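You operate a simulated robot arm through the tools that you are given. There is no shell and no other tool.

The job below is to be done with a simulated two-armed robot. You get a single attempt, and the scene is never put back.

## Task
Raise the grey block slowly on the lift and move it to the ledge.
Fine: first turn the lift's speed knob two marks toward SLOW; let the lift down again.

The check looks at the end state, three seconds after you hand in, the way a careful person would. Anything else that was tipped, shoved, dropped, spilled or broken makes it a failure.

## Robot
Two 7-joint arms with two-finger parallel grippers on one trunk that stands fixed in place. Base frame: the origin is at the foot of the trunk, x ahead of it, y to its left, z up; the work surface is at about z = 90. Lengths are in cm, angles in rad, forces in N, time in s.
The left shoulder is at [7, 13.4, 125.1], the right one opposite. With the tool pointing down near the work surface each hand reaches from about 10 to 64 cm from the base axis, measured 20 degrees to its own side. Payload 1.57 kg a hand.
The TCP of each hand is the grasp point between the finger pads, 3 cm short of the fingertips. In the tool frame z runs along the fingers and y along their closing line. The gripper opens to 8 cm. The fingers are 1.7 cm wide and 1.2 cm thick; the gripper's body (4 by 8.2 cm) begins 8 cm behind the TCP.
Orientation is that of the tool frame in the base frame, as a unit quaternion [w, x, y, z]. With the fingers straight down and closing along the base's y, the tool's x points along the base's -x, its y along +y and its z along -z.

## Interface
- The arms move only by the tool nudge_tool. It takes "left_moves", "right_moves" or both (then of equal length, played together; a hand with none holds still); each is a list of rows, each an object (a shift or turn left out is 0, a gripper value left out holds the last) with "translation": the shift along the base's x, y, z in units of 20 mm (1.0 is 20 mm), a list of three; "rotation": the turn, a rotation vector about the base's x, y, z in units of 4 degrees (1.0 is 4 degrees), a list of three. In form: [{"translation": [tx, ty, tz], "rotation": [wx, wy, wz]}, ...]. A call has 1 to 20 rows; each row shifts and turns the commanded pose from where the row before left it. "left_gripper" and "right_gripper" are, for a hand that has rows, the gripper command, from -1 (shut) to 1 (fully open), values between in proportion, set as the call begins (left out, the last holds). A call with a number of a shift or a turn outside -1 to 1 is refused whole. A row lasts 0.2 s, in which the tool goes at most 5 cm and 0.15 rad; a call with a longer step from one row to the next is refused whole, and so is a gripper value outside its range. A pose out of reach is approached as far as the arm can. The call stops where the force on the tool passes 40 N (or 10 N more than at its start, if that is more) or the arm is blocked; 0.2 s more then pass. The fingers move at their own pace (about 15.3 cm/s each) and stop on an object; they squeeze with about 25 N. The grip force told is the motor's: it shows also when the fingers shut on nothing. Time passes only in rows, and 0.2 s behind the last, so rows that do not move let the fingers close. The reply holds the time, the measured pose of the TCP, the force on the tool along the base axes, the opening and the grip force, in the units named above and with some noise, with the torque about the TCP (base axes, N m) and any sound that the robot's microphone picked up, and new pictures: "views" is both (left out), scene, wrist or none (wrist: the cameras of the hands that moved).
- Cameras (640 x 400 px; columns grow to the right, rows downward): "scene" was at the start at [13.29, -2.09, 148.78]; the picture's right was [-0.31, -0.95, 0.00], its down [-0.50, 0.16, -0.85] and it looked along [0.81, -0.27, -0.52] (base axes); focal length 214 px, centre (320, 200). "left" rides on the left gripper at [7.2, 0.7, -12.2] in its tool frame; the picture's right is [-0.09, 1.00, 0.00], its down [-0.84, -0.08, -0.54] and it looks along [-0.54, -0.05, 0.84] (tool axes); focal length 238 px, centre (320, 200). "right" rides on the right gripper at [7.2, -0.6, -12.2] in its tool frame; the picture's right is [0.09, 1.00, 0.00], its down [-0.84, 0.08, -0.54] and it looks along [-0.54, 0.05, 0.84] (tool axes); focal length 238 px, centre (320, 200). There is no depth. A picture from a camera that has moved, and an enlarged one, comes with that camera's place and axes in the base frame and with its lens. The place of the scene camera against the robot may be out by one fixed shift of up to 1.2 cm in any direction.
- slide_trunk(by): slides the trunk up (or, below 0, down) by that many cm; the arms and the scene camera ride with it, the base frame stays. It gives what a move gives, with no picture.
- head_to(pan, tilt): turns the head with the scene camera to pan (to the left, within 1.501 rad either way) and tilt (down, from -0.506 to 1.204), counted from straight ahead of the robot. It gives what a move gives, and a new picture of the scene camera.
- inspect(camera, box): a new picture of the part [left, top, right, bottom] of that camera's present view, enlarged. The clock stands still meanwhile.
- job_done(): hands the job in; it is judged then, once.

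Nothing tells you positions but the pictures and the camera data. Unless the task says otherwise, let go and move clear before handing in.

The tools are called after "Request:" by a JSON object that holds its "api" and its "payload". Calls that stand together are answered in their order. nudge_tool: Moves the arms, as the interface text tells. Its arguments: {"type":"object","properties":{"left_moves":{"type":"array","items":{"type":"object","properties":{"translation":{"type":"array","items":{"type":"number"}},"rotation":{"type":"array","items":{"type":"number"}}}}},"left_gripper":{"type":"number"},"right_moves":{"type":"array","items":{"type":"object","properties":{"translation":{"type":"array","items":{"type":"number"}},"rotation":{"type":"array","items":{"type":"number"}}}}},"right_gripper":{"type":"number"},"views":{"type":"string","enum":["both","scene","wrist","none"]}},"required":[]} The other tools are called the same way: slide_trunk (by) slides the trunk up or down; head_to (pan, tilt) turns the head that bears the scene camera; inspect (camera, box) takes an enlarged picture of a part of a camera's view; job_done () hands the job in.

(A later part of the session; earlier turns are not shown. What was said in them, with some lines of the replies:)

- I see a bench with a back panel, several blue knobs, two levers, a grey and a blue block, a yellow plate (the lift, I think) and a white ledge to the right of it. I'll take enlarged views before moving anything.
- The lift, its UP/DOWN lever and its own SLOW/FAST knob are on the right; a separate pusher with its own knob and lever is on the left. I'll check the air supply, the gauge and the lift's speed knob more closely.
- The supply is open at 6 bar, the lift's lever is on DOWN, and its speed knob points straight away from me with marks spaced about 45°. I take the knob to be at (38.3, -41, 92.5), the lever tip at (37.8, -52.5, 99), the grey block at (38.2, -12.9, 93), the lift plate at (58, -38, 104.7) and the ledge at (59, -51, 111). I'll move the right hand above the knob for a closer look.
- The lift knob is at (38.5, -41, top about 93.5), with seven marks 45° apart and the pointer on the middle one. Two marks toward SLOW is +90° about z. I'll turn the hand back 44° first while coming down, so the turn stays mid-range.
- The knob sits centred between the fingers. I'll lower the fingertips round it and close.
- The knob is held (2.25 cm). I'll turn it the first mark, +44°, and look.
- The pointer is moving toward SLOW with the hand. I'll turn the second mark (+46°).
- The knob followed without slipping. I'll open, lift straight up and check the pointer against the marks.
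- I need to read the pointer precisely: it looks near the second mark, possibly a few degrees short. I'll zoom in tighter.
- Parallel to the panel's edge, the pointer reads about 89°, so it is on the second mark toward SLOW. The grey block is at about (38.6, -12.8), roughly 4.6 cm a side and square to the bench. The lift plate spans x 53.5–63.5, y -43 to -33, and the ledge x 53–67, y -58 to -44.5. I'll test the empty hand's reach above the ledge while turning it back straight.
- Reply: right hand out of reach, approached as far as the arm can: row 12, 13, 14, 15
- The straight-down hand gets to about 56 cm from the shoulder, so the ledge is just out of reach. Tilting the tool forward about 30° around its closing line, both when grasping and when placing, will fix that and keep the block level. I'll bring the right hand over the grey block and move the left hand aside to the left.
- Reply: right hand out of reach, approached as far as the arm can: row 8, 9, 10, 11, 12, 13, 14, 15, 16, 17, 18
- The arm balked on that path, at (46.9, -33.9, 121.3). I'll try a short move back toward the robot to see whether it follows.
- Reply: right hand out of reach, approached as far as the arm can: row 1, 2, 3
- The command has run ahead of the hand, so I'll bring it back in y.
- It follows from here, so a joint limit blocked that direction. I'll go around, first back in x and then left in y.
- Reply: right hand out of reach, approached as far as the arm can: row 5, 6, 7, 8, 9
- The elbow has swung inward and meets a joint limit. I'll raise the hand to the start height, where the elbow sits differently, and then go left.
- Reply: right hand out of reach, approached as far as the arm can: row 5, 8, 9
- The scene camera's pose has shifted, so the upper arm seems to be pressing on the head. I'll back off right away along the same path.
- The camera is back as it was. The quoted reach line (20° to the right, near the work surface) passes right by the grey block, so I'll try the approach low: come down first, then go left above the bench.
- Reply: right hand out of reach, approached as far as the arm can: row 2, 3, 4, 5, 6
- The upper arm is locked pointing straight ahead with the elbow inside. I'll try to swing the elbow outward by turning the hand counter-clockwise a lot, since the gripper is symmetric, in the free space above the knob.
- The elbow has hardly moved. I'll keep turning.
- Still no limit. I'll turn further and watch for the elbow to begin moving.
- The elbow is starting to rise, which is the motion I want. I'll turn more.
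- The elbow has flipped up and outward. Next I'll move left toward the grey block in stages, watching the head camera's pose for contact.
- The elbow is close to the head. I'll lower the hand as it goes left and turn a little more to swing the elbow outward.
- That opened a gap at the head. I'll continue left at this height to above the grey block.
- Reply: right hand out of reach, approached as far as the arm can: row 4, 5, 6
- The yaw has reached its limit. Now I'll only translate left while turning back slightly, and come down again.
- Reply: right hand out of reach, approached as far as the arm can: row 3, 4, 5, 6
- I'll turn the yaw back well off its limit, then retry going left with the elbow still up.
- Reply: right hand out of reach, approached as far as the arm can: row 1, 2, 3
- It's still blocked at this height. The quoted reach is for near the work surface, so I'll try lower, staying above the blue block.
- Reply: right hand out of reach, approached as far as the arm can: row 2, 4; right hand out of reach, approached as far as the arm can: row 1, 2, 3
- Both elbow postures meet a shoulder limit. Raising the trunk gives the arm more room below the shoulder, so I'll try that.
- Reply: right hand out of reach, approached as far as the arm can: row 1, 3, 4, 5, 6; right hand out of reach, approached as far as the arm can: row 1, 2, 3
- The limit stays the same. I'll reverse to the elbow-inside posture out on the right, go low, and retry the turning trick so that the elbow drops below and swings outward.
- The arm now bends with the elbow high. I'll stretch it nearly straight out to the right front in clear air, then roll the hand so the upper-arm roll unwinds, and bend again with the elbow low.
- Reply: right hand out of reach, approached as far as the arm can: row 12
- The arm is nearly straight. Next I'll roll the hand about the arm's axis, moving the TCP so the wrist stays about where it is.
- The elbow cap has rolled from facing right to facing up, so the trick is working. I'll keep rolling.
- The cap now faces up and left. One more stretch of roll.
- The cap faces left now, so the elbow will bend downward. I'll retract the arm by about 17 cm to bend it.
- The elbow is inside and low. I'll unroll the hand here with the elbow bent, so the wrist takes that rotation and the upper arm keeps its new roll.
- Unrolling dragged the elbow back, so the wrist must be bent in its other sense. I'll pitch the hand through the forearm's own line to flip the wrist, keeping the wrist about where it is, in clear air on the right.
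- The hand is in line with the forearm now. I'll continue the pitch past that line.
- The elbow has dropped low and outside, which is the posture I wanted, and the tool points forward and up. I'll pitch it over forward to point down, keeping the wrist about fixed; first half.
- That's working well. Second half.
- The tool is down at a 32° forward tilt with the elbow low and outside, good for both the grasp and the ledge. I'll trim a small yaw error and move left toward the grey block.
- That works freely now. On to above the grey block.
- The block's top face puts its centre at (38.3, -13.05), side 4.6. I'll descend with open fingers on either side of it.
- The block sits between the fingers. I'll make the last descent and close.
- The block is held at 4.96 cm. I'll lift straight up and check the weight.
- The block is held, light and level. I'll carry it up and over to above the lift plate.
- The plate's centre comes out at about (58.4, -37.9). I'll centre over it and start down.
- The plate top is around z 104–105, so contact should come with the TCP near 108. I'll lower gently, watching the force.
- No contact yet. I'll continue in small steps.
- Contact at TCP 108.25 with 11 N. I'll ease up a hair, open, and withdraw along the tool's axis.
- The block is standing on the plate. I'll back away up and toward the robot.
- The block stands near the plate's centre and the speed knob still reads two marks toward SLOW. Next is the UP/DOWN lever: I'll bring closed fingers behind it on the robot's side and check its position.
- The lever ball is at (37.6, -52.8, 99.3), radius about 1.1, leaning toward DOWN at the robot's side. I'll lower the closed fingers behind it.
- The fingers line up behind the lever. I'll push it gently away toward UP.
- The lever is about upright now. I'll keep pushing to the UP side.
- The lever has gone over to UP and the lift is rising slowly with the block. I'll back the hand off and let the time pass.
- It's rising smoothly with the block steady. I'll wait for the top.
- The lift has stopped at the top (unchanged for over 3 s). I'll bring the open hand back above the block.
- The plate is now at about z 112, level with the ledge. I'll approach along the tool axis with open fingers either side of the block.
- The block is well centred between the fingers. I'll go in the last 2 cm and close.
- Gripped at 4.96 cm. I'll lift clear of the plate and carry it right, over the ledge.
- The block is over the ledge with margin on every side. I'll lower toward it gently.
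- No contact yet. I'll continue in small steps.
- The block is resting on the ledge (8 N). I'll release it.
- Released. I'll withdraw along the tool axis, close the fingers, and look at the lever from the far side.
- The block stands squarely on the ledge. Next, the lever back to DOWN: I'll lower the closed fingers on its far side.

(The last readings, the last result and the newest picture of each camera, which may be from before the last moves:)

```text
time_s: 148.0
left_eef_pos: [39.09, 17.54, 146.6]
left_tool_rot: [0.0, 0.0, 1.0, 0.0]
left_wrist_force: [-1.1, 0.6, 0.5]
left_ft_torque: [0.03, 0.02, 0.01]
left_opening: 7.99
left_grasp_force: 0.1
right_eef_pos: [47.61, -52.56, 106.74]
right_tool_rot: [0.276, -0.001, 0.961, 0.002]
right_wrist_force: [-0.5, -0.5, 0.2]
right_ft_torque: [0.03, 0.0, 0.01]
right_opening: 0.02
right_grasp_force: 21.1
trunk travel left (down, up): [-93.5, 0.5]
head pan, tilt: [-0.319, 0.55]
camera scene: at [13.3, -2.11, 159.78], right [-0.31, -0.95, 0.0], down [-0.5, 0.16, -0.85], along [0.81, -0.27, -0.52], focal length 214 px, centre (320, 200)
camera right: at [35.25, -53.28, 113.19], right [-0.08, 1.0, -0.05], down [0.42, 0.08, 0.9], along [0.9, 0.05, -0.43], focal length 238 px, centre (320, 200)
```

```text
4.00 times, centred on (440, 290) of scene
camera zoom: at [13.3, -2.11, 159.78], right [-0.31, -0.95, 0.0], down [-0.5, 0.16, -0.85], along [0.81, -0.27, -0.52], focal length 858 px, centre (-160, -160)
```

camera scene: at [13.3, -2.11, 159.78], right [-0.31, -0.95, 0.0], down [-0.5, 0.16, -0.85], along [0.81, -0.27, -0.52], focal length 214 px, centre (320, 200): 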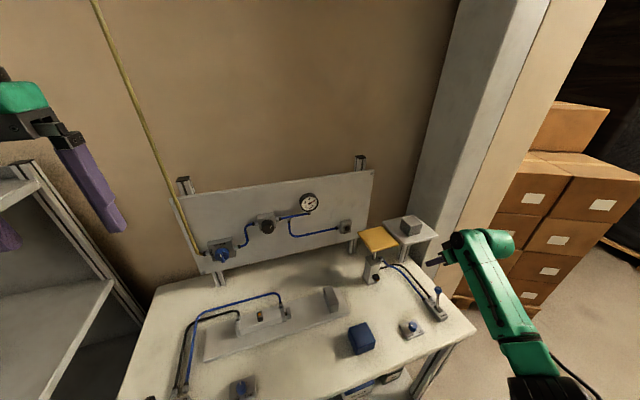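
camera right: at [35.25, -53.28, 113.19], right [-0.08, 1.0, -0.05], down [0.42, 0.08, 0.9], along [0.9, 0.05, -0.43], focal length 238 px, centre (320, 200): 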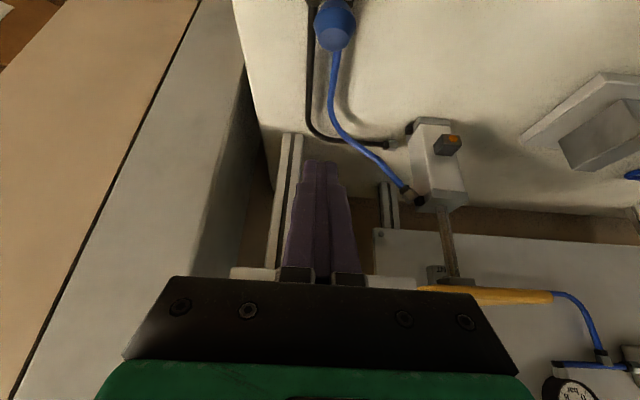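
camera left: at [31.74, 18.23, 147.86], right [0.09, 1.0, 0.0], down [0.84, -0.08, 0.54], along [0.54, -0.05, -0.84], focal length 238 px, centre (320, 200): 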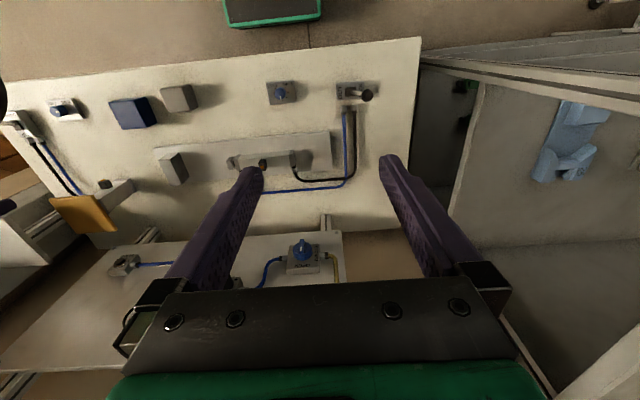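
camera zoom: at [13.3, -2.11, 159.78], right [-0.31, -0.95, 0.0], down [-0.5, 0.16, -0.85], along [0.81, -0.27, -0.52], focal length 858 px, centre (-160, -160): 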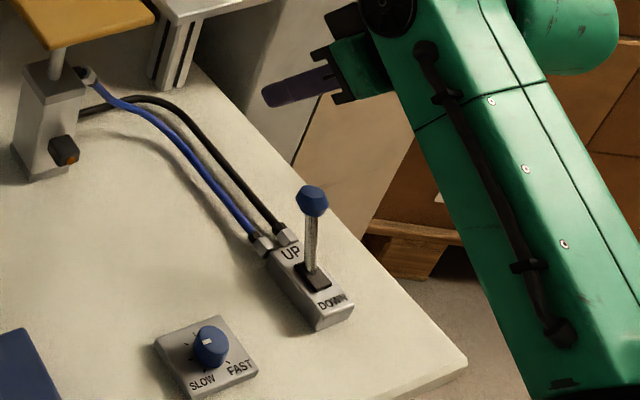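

The ball is at (42.5, -52.6, 99.3) and the fingers are beyond it with about 3 cm clearance. I'll go down to its height and pull it toward me.

Request:
{"api": "nudge_tool", "payload": {"right_moves": [{"translation": [0, 0, -0.8]}, {"translation": [0, 0, -0.8]}, {"translation": [0, 0, -0.8]}, {"translation": [0, 0, -0.7]}, {"translation": [-0.4, 0, 0]}, {"translation": [-0.4, 0, 0]}, {"translation": [-0.3, 0, 0]}], "views": "both"}}

Request:
{"api": "inspect", "payload": {"camera": "scene", "box": [390, 240, 490, 340]}}

```text
time_s: 149.6
left_eef_pos: [38.96, 17.64, 146.6]
left_tool_rot: [0.0, 0.0, 1.0, 0.0]
left_wrist_force: [-0.4, -0.1, -0.1]
left_ft_torque: [0.01, 0.01, 0.0]
left_opening: 8.0
left_grasp_force: 0.1
right_eef_pos: [45.47, -52.63, 100.59]
right_tool_rot: [0.276, -0.001, 0.961, 0.002]
right_wrist_force: [-0.4, 0.7, -0.4]
right_ft_torque: [-0.01, 0.0, 0.0]
right_opening: 0.01
right_grasp_force: 21.4
trunk travel left (down, up): [-93.5, 0.5]
head pan, tilt: [-0.319, 0.55]
camera scene: at [13.27, -2.09, 159.78], right [-0.31, -0.95, 0.0], down [-0.5, 0.16, -0.85], along [0.81, -0.27, -0.52], focal length 214 px, centre (320, 200)
camera right: at [33.0, -53.3, 106.99], right [-0.08, 1.0, -0.05], down [0.42, 0.08, 0.9], along [0.9, 0.05, -0.43], focal length 238 px, centre (320, 200)
```

scene: 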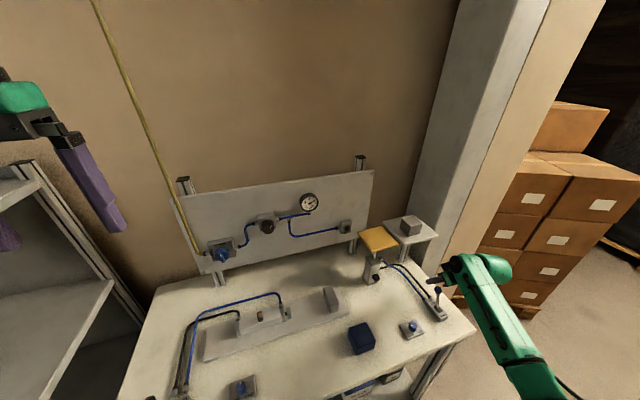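
right: 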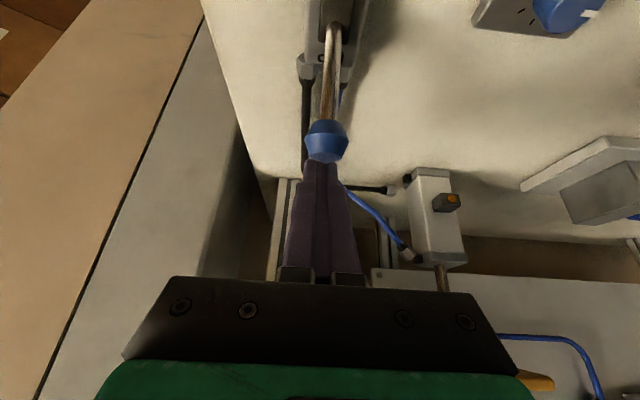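

```text
4.00 times, centred on (440, 290) of scene
camera zoom: at [13.27, -2.09, 159.78], right [-0.31, -0.95, 0.0], down [-0.5, 0.16, -0.85], along [0.81, -0.27, -0.52], focal length 858 px, centre (-160, -160)
```

zoom: 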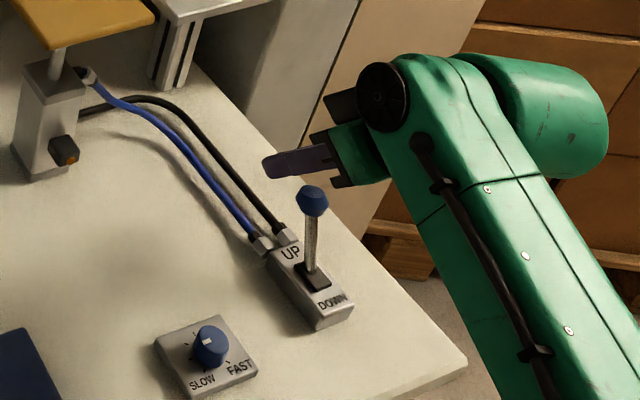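

The fingers are right behind the ball. I'll pull it slowly toward DOWN.

Request:
{"api": "nudge_tool", "payload": {"right_moves": [{"translation": [-0.3, 0, 0]}, {"translation": [-0.3, 0, 0]}, {"translation": [-0.3, 0, 0]}, {"translation": [-0.3, 0, 0]}, {"translation": [-0.3, 0, 0]}, {"translation": [-0.3, 0, 0]}], "views": "both"}}

Request:
{"api": "inspect", "payload": {"camera": "scene", "box": [350, 220, 490, 340]}}

```text
time_s: 151.0
left_eef_pos: [38.9, 17.54, 146.66]
left_tool_rot: [0.001, 0.0, 1.0, 0.001]
left_wrist_force: [-0.5, -0.1, -0.1]
left_ft_torque: [0.0, -0.07, -0.02]
left_opening: 8.03
left_grasp_force: 0.0
right_eef_pos: [41.84, -52.6, 100.46]
right_tool_rot: [0.275, -0.001, 0.962, 0.003]
right_wrist_force: [-0.4, -0.2, 0.4]
right_ft_torque: [-0.01, -0.02, -0.04]
right_opening: 0.01
right_grasp_force: 21.4
trunk travel left (down, up): [-93.5, 0.5]
head pan, tilt: [-0.319, 0.55]
camera scene: at [13.23, -2.13, 159.78], right [-0.31, -0.95, 0.0], down [-0.5, 0.16, -0.85], along [0.81, -0.27, -0.52], focal length 214 px, centre (320, 200)
camera right: at [29.43, -53.31, 106.9], right [-0.08, 1.0, -0.04], down [0.42, 0.07, 0.9], along [0.9, 0.05, -0.43], focal length 238 px, centre (320, 200)
```

scene: 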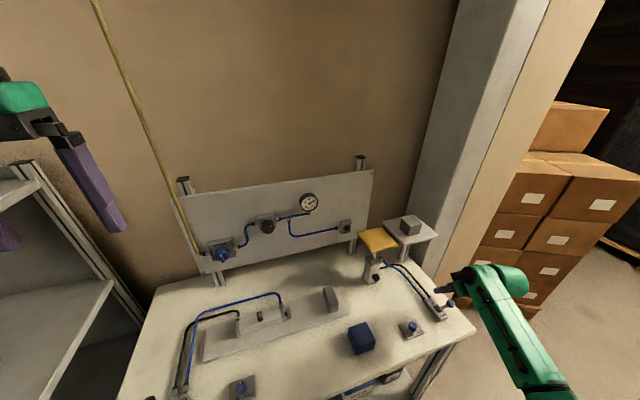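
right: 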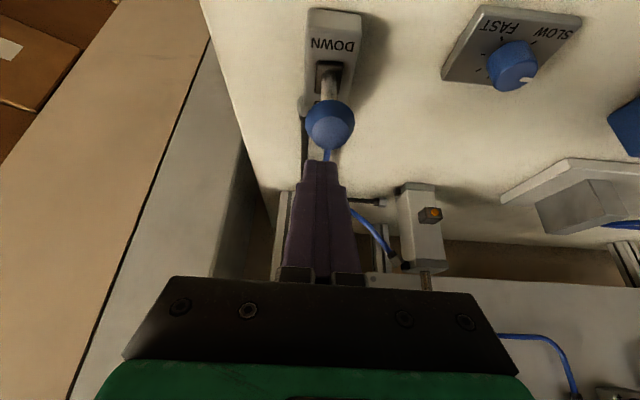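

```text
3.33 times, centred on (420, 280) of scene
camera zoom: at [13.23, -2.13, 159.78], right [-0.31, -0.95, 0.0], down [-0.5, 0.16, -0.85], along [0.81, -0.27, -0.52], focal length 715 px, centre (-13, -67)
```

zoom: 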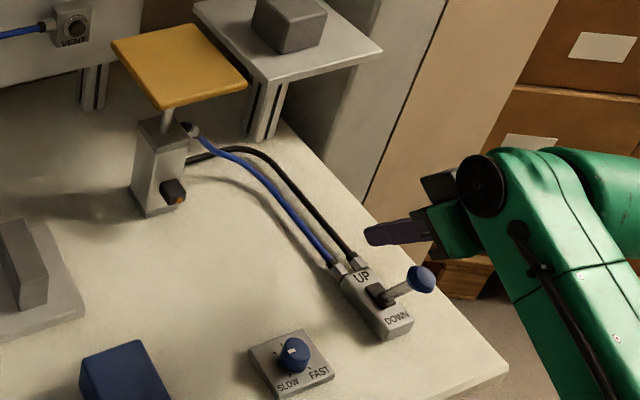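

The lever has snapped to DOWN. I'll raise the hand straight up and clear, and let the lift come down.

Request:
{"api": "nudge_tool", "payload": {"right_moves": [{"translation": [0.1, 0, 0.5]}, {"translation": [0, 0, 0.9]}, {"translation": [0, 0, 0.9]}, {"translation": [0, 0, 0.9]}, {"translation": [0, 0, 0.9]}, {"translation": [0, 0, 0.9]}, {"translation": [-0.5, 0, 0.9]}, {"translation": [-0.8, 0, 0.9]}, {"translation": [-0.8, 0, 0.9]}, {"translation": [-0.8, 0, 0.9]}, {}, {}, {}, {}, {}, {}, {}, {}, {}, {}], "views": "both"}}

Request:
{"api": "inspect", "payload": {"camera": "scene", "box": [340, 200, 480, 340]}}

```text
time_s: 155.2
left_eef_pos: [38.98, 17.53, 146.57]
left_tool_rot: [0.0, 0.001, 1.0, -0.001]
left_wrist_force: [0.6, 0.1, 0.0]
left_ft_torque: [-0.03, 0.0, -0.02]
left_opening: 7.99
left_grasp_force: 0.1
right_eef_pos: [36.36, -52.55, 117.78]
right_tool_rot: [0.275, -0.002, 0.961, 0.003]
right_wrist_force: [0.3, 0.5, 0.1]
right_ft_torque: [-0.01, -0.03, -0.01]
right_opening: 0.01
right_grasp_force: 21.2
trunk travel left (down, up): [-93.5, 0.5]
head pan, tilt: [-0.319, 0.55]
camera scene: at [13.28, -2.09, 159.78], right [-0.31, -0.95, 0.0], down [-0.5, 0.16, -0.85], along [0.81, -0.27, -0.52], focal length 214 px, centre (320, 200)
camera right: at [23.81, -53.31, 124.19], right [-0.08, 1.0, -0.05], down [0.42, 0.08, 0.9], along [0.9, 0.05, -0.43], focal length 238 px, centre (320, 200)
```

scene: 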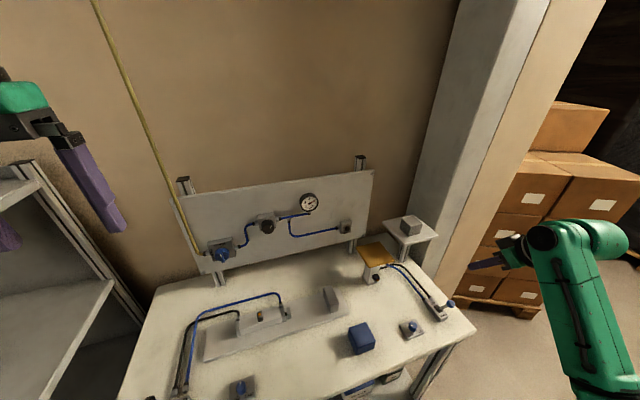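
right: 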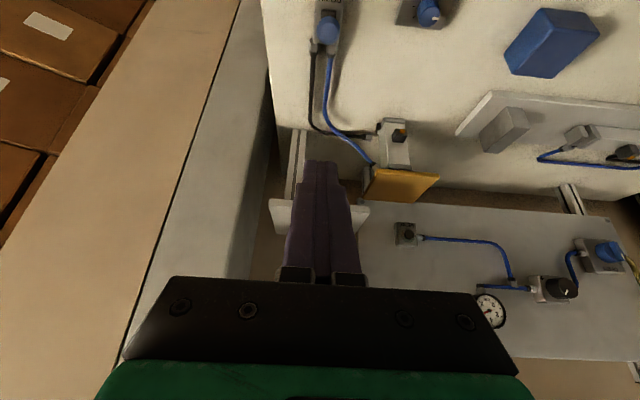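

```text
2.86 times, centred on (410, 270) of scene
camera zoom: at [13.28, -2.09, 159.78], right [-0.31, -0.95, 0.0], down [-0.5, 0.16, -0.85], along [0.81, -0.27, -0.52], focal length 613 px, centre (63, 0)
```

zoom: 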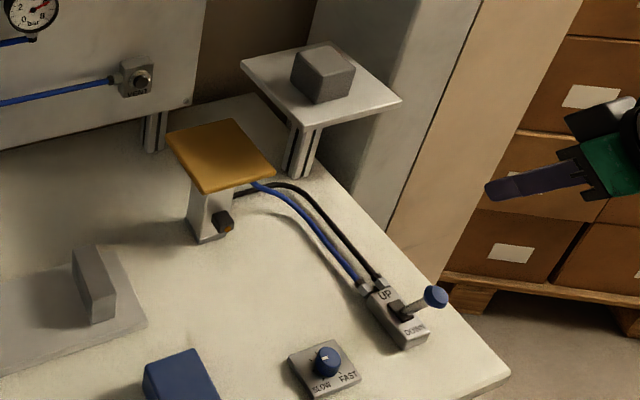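

The lift is down, the block is on the ledge and the lever is on DOWN. I'll do a final check of the knob and the rest of the bench.

Request:
{"api": "nudge_tool", "payload": {"right_moves": [{"translation": [-0.3, 0, 0.3]}, {}, {}, {}, {}], "right_gripper": 1, "views": "scene"}}

Request:
{"api": "inspect", "payload": {"camera": "scene", "box": [395, 310, 430, 345]}}

Request:
{"api": "inspect", "payload": {"camera": "right", "box": [380, 0, 480, 50]}}

Request:
{"api": "inspect", "payload": {"camera": "scene", "box": [345, 205, 445, 295]}}

```text
time_s: 156.4
left_eef_pos: [39.1, 17.53, 146.69]
left_tool_rot: [0.0, 0.001, 1.0, 0.0]
left_wrist_force: [-0.1, -0.1, 0.1]
left_ft_torque: [0.01, -0.02, -0.03]
left_opening: 8.0
left_grasp_force: 0.0
right_eef_pos: [35.75, -52.48, 118.35]
right_tool_rot: [0.275, -0.001, 0.961, 0.002]
right_wrist_force: [-0.7, -0.3, 0.4]
right_ft_torque: [0.0, 0.03, 0.01]
right_opening: 7.99
right_grasp_force: 0.1
trunk travel left (down, up): [-93.5, 0.5]
head pan, tilt: [-0.319, 0.55]
camera scene: at [13.27, -2.09, 159.78], right [-0.31, -0.95, 0.0], down [-0.5, 0.16, -0.85], along [0.81, -0.27, -0.52], focal length 214 px, centre (320, 200)
```

scene: 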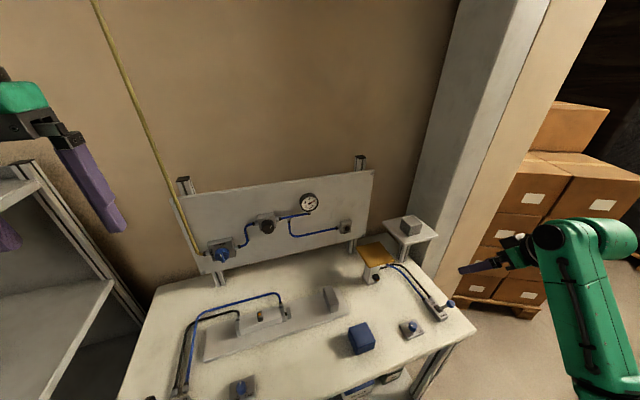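

```text
11.43 times, centred on (412, 328) of scene
camera zoom: at [13.27, -2.09, 159.78], right [-0.31, -0.95, 0.0], down [-0.5, 0.16, -0.85], along [0.81, -0.27, -0.52], focal length 2451 px, centre (-737, -1257)
```

zoom: 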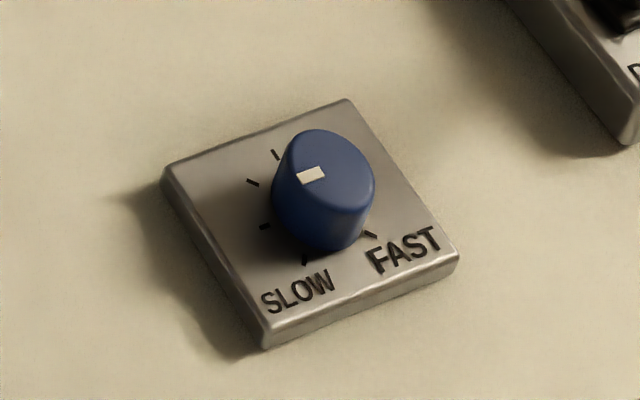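

```text
6.40 times, centred on (430, 25) of right
camera zoom: at [23.25, -53.32, 124.84], right [-0.08, 1.0, -0.05], down [0.42, 0.08, 0.9], along [0.9, 0.05, -0.43], focal length 1525 px, centre (-384, 1320)
```

zoom: 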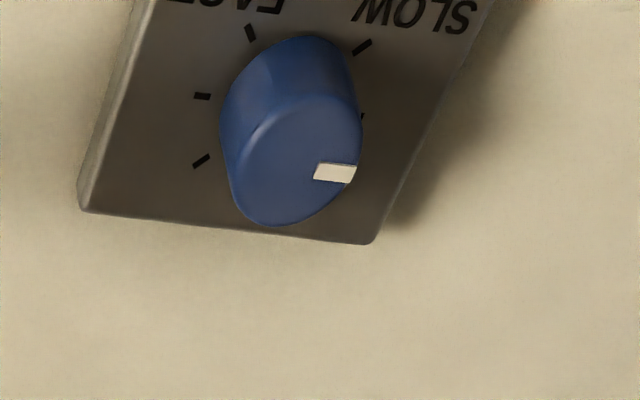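

```text
4.44 times, centred on (395, 250) of scene
camera zoom: at [13.27, -2.09, 159.78], right [-0.31, -0.95, 0.0], down [-0.5, 0.16, -0.85], along [0.81, -0.27, -0.52], focal length 953 px, centre (-13, -22)
```

zoom: 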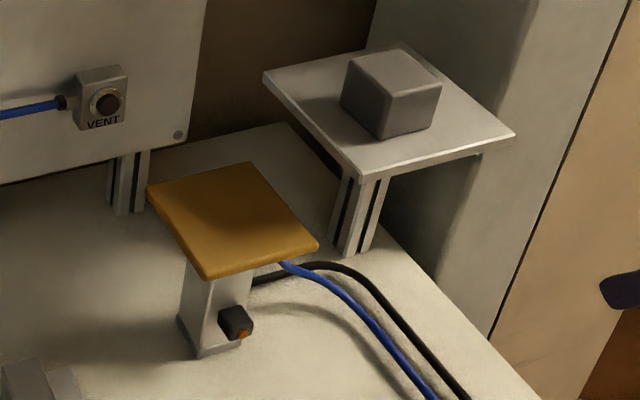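

All checks pass:
- **Block:** the grey block stands squarely on the ledge.
- **Lift:** it is fully down, with its lever on DOWN.
- **Knob:** the pointer sits on the second mark toward SLOW.
- **Everything else:** nothing else on the bench looks disturbed, and both hands are clear.

I'm handing in.

Request:
{"api": "job_done", "payload": {}}

```text
The job is handed in.
```

The grey block was raised slowly on the lift and now stands on the ledge. The lift is back down with its lever on DOWN.

- **Knob:** I first turned the lift's speed knob two marks toward SLOW. It still points at that mark.
- **Block:** it stayed level all the way up, and I set it down inside the ledge's edges. It was steady when I looked last.
- **Other things:** nothing else on the bench looked moved. While I was finding a reachable arm posture, the right upper arm pressed the robot's head aside. The head came back to its place when I backed off.
- **Hands:** both are empty and clear. I left the trunk raised 11 cm.
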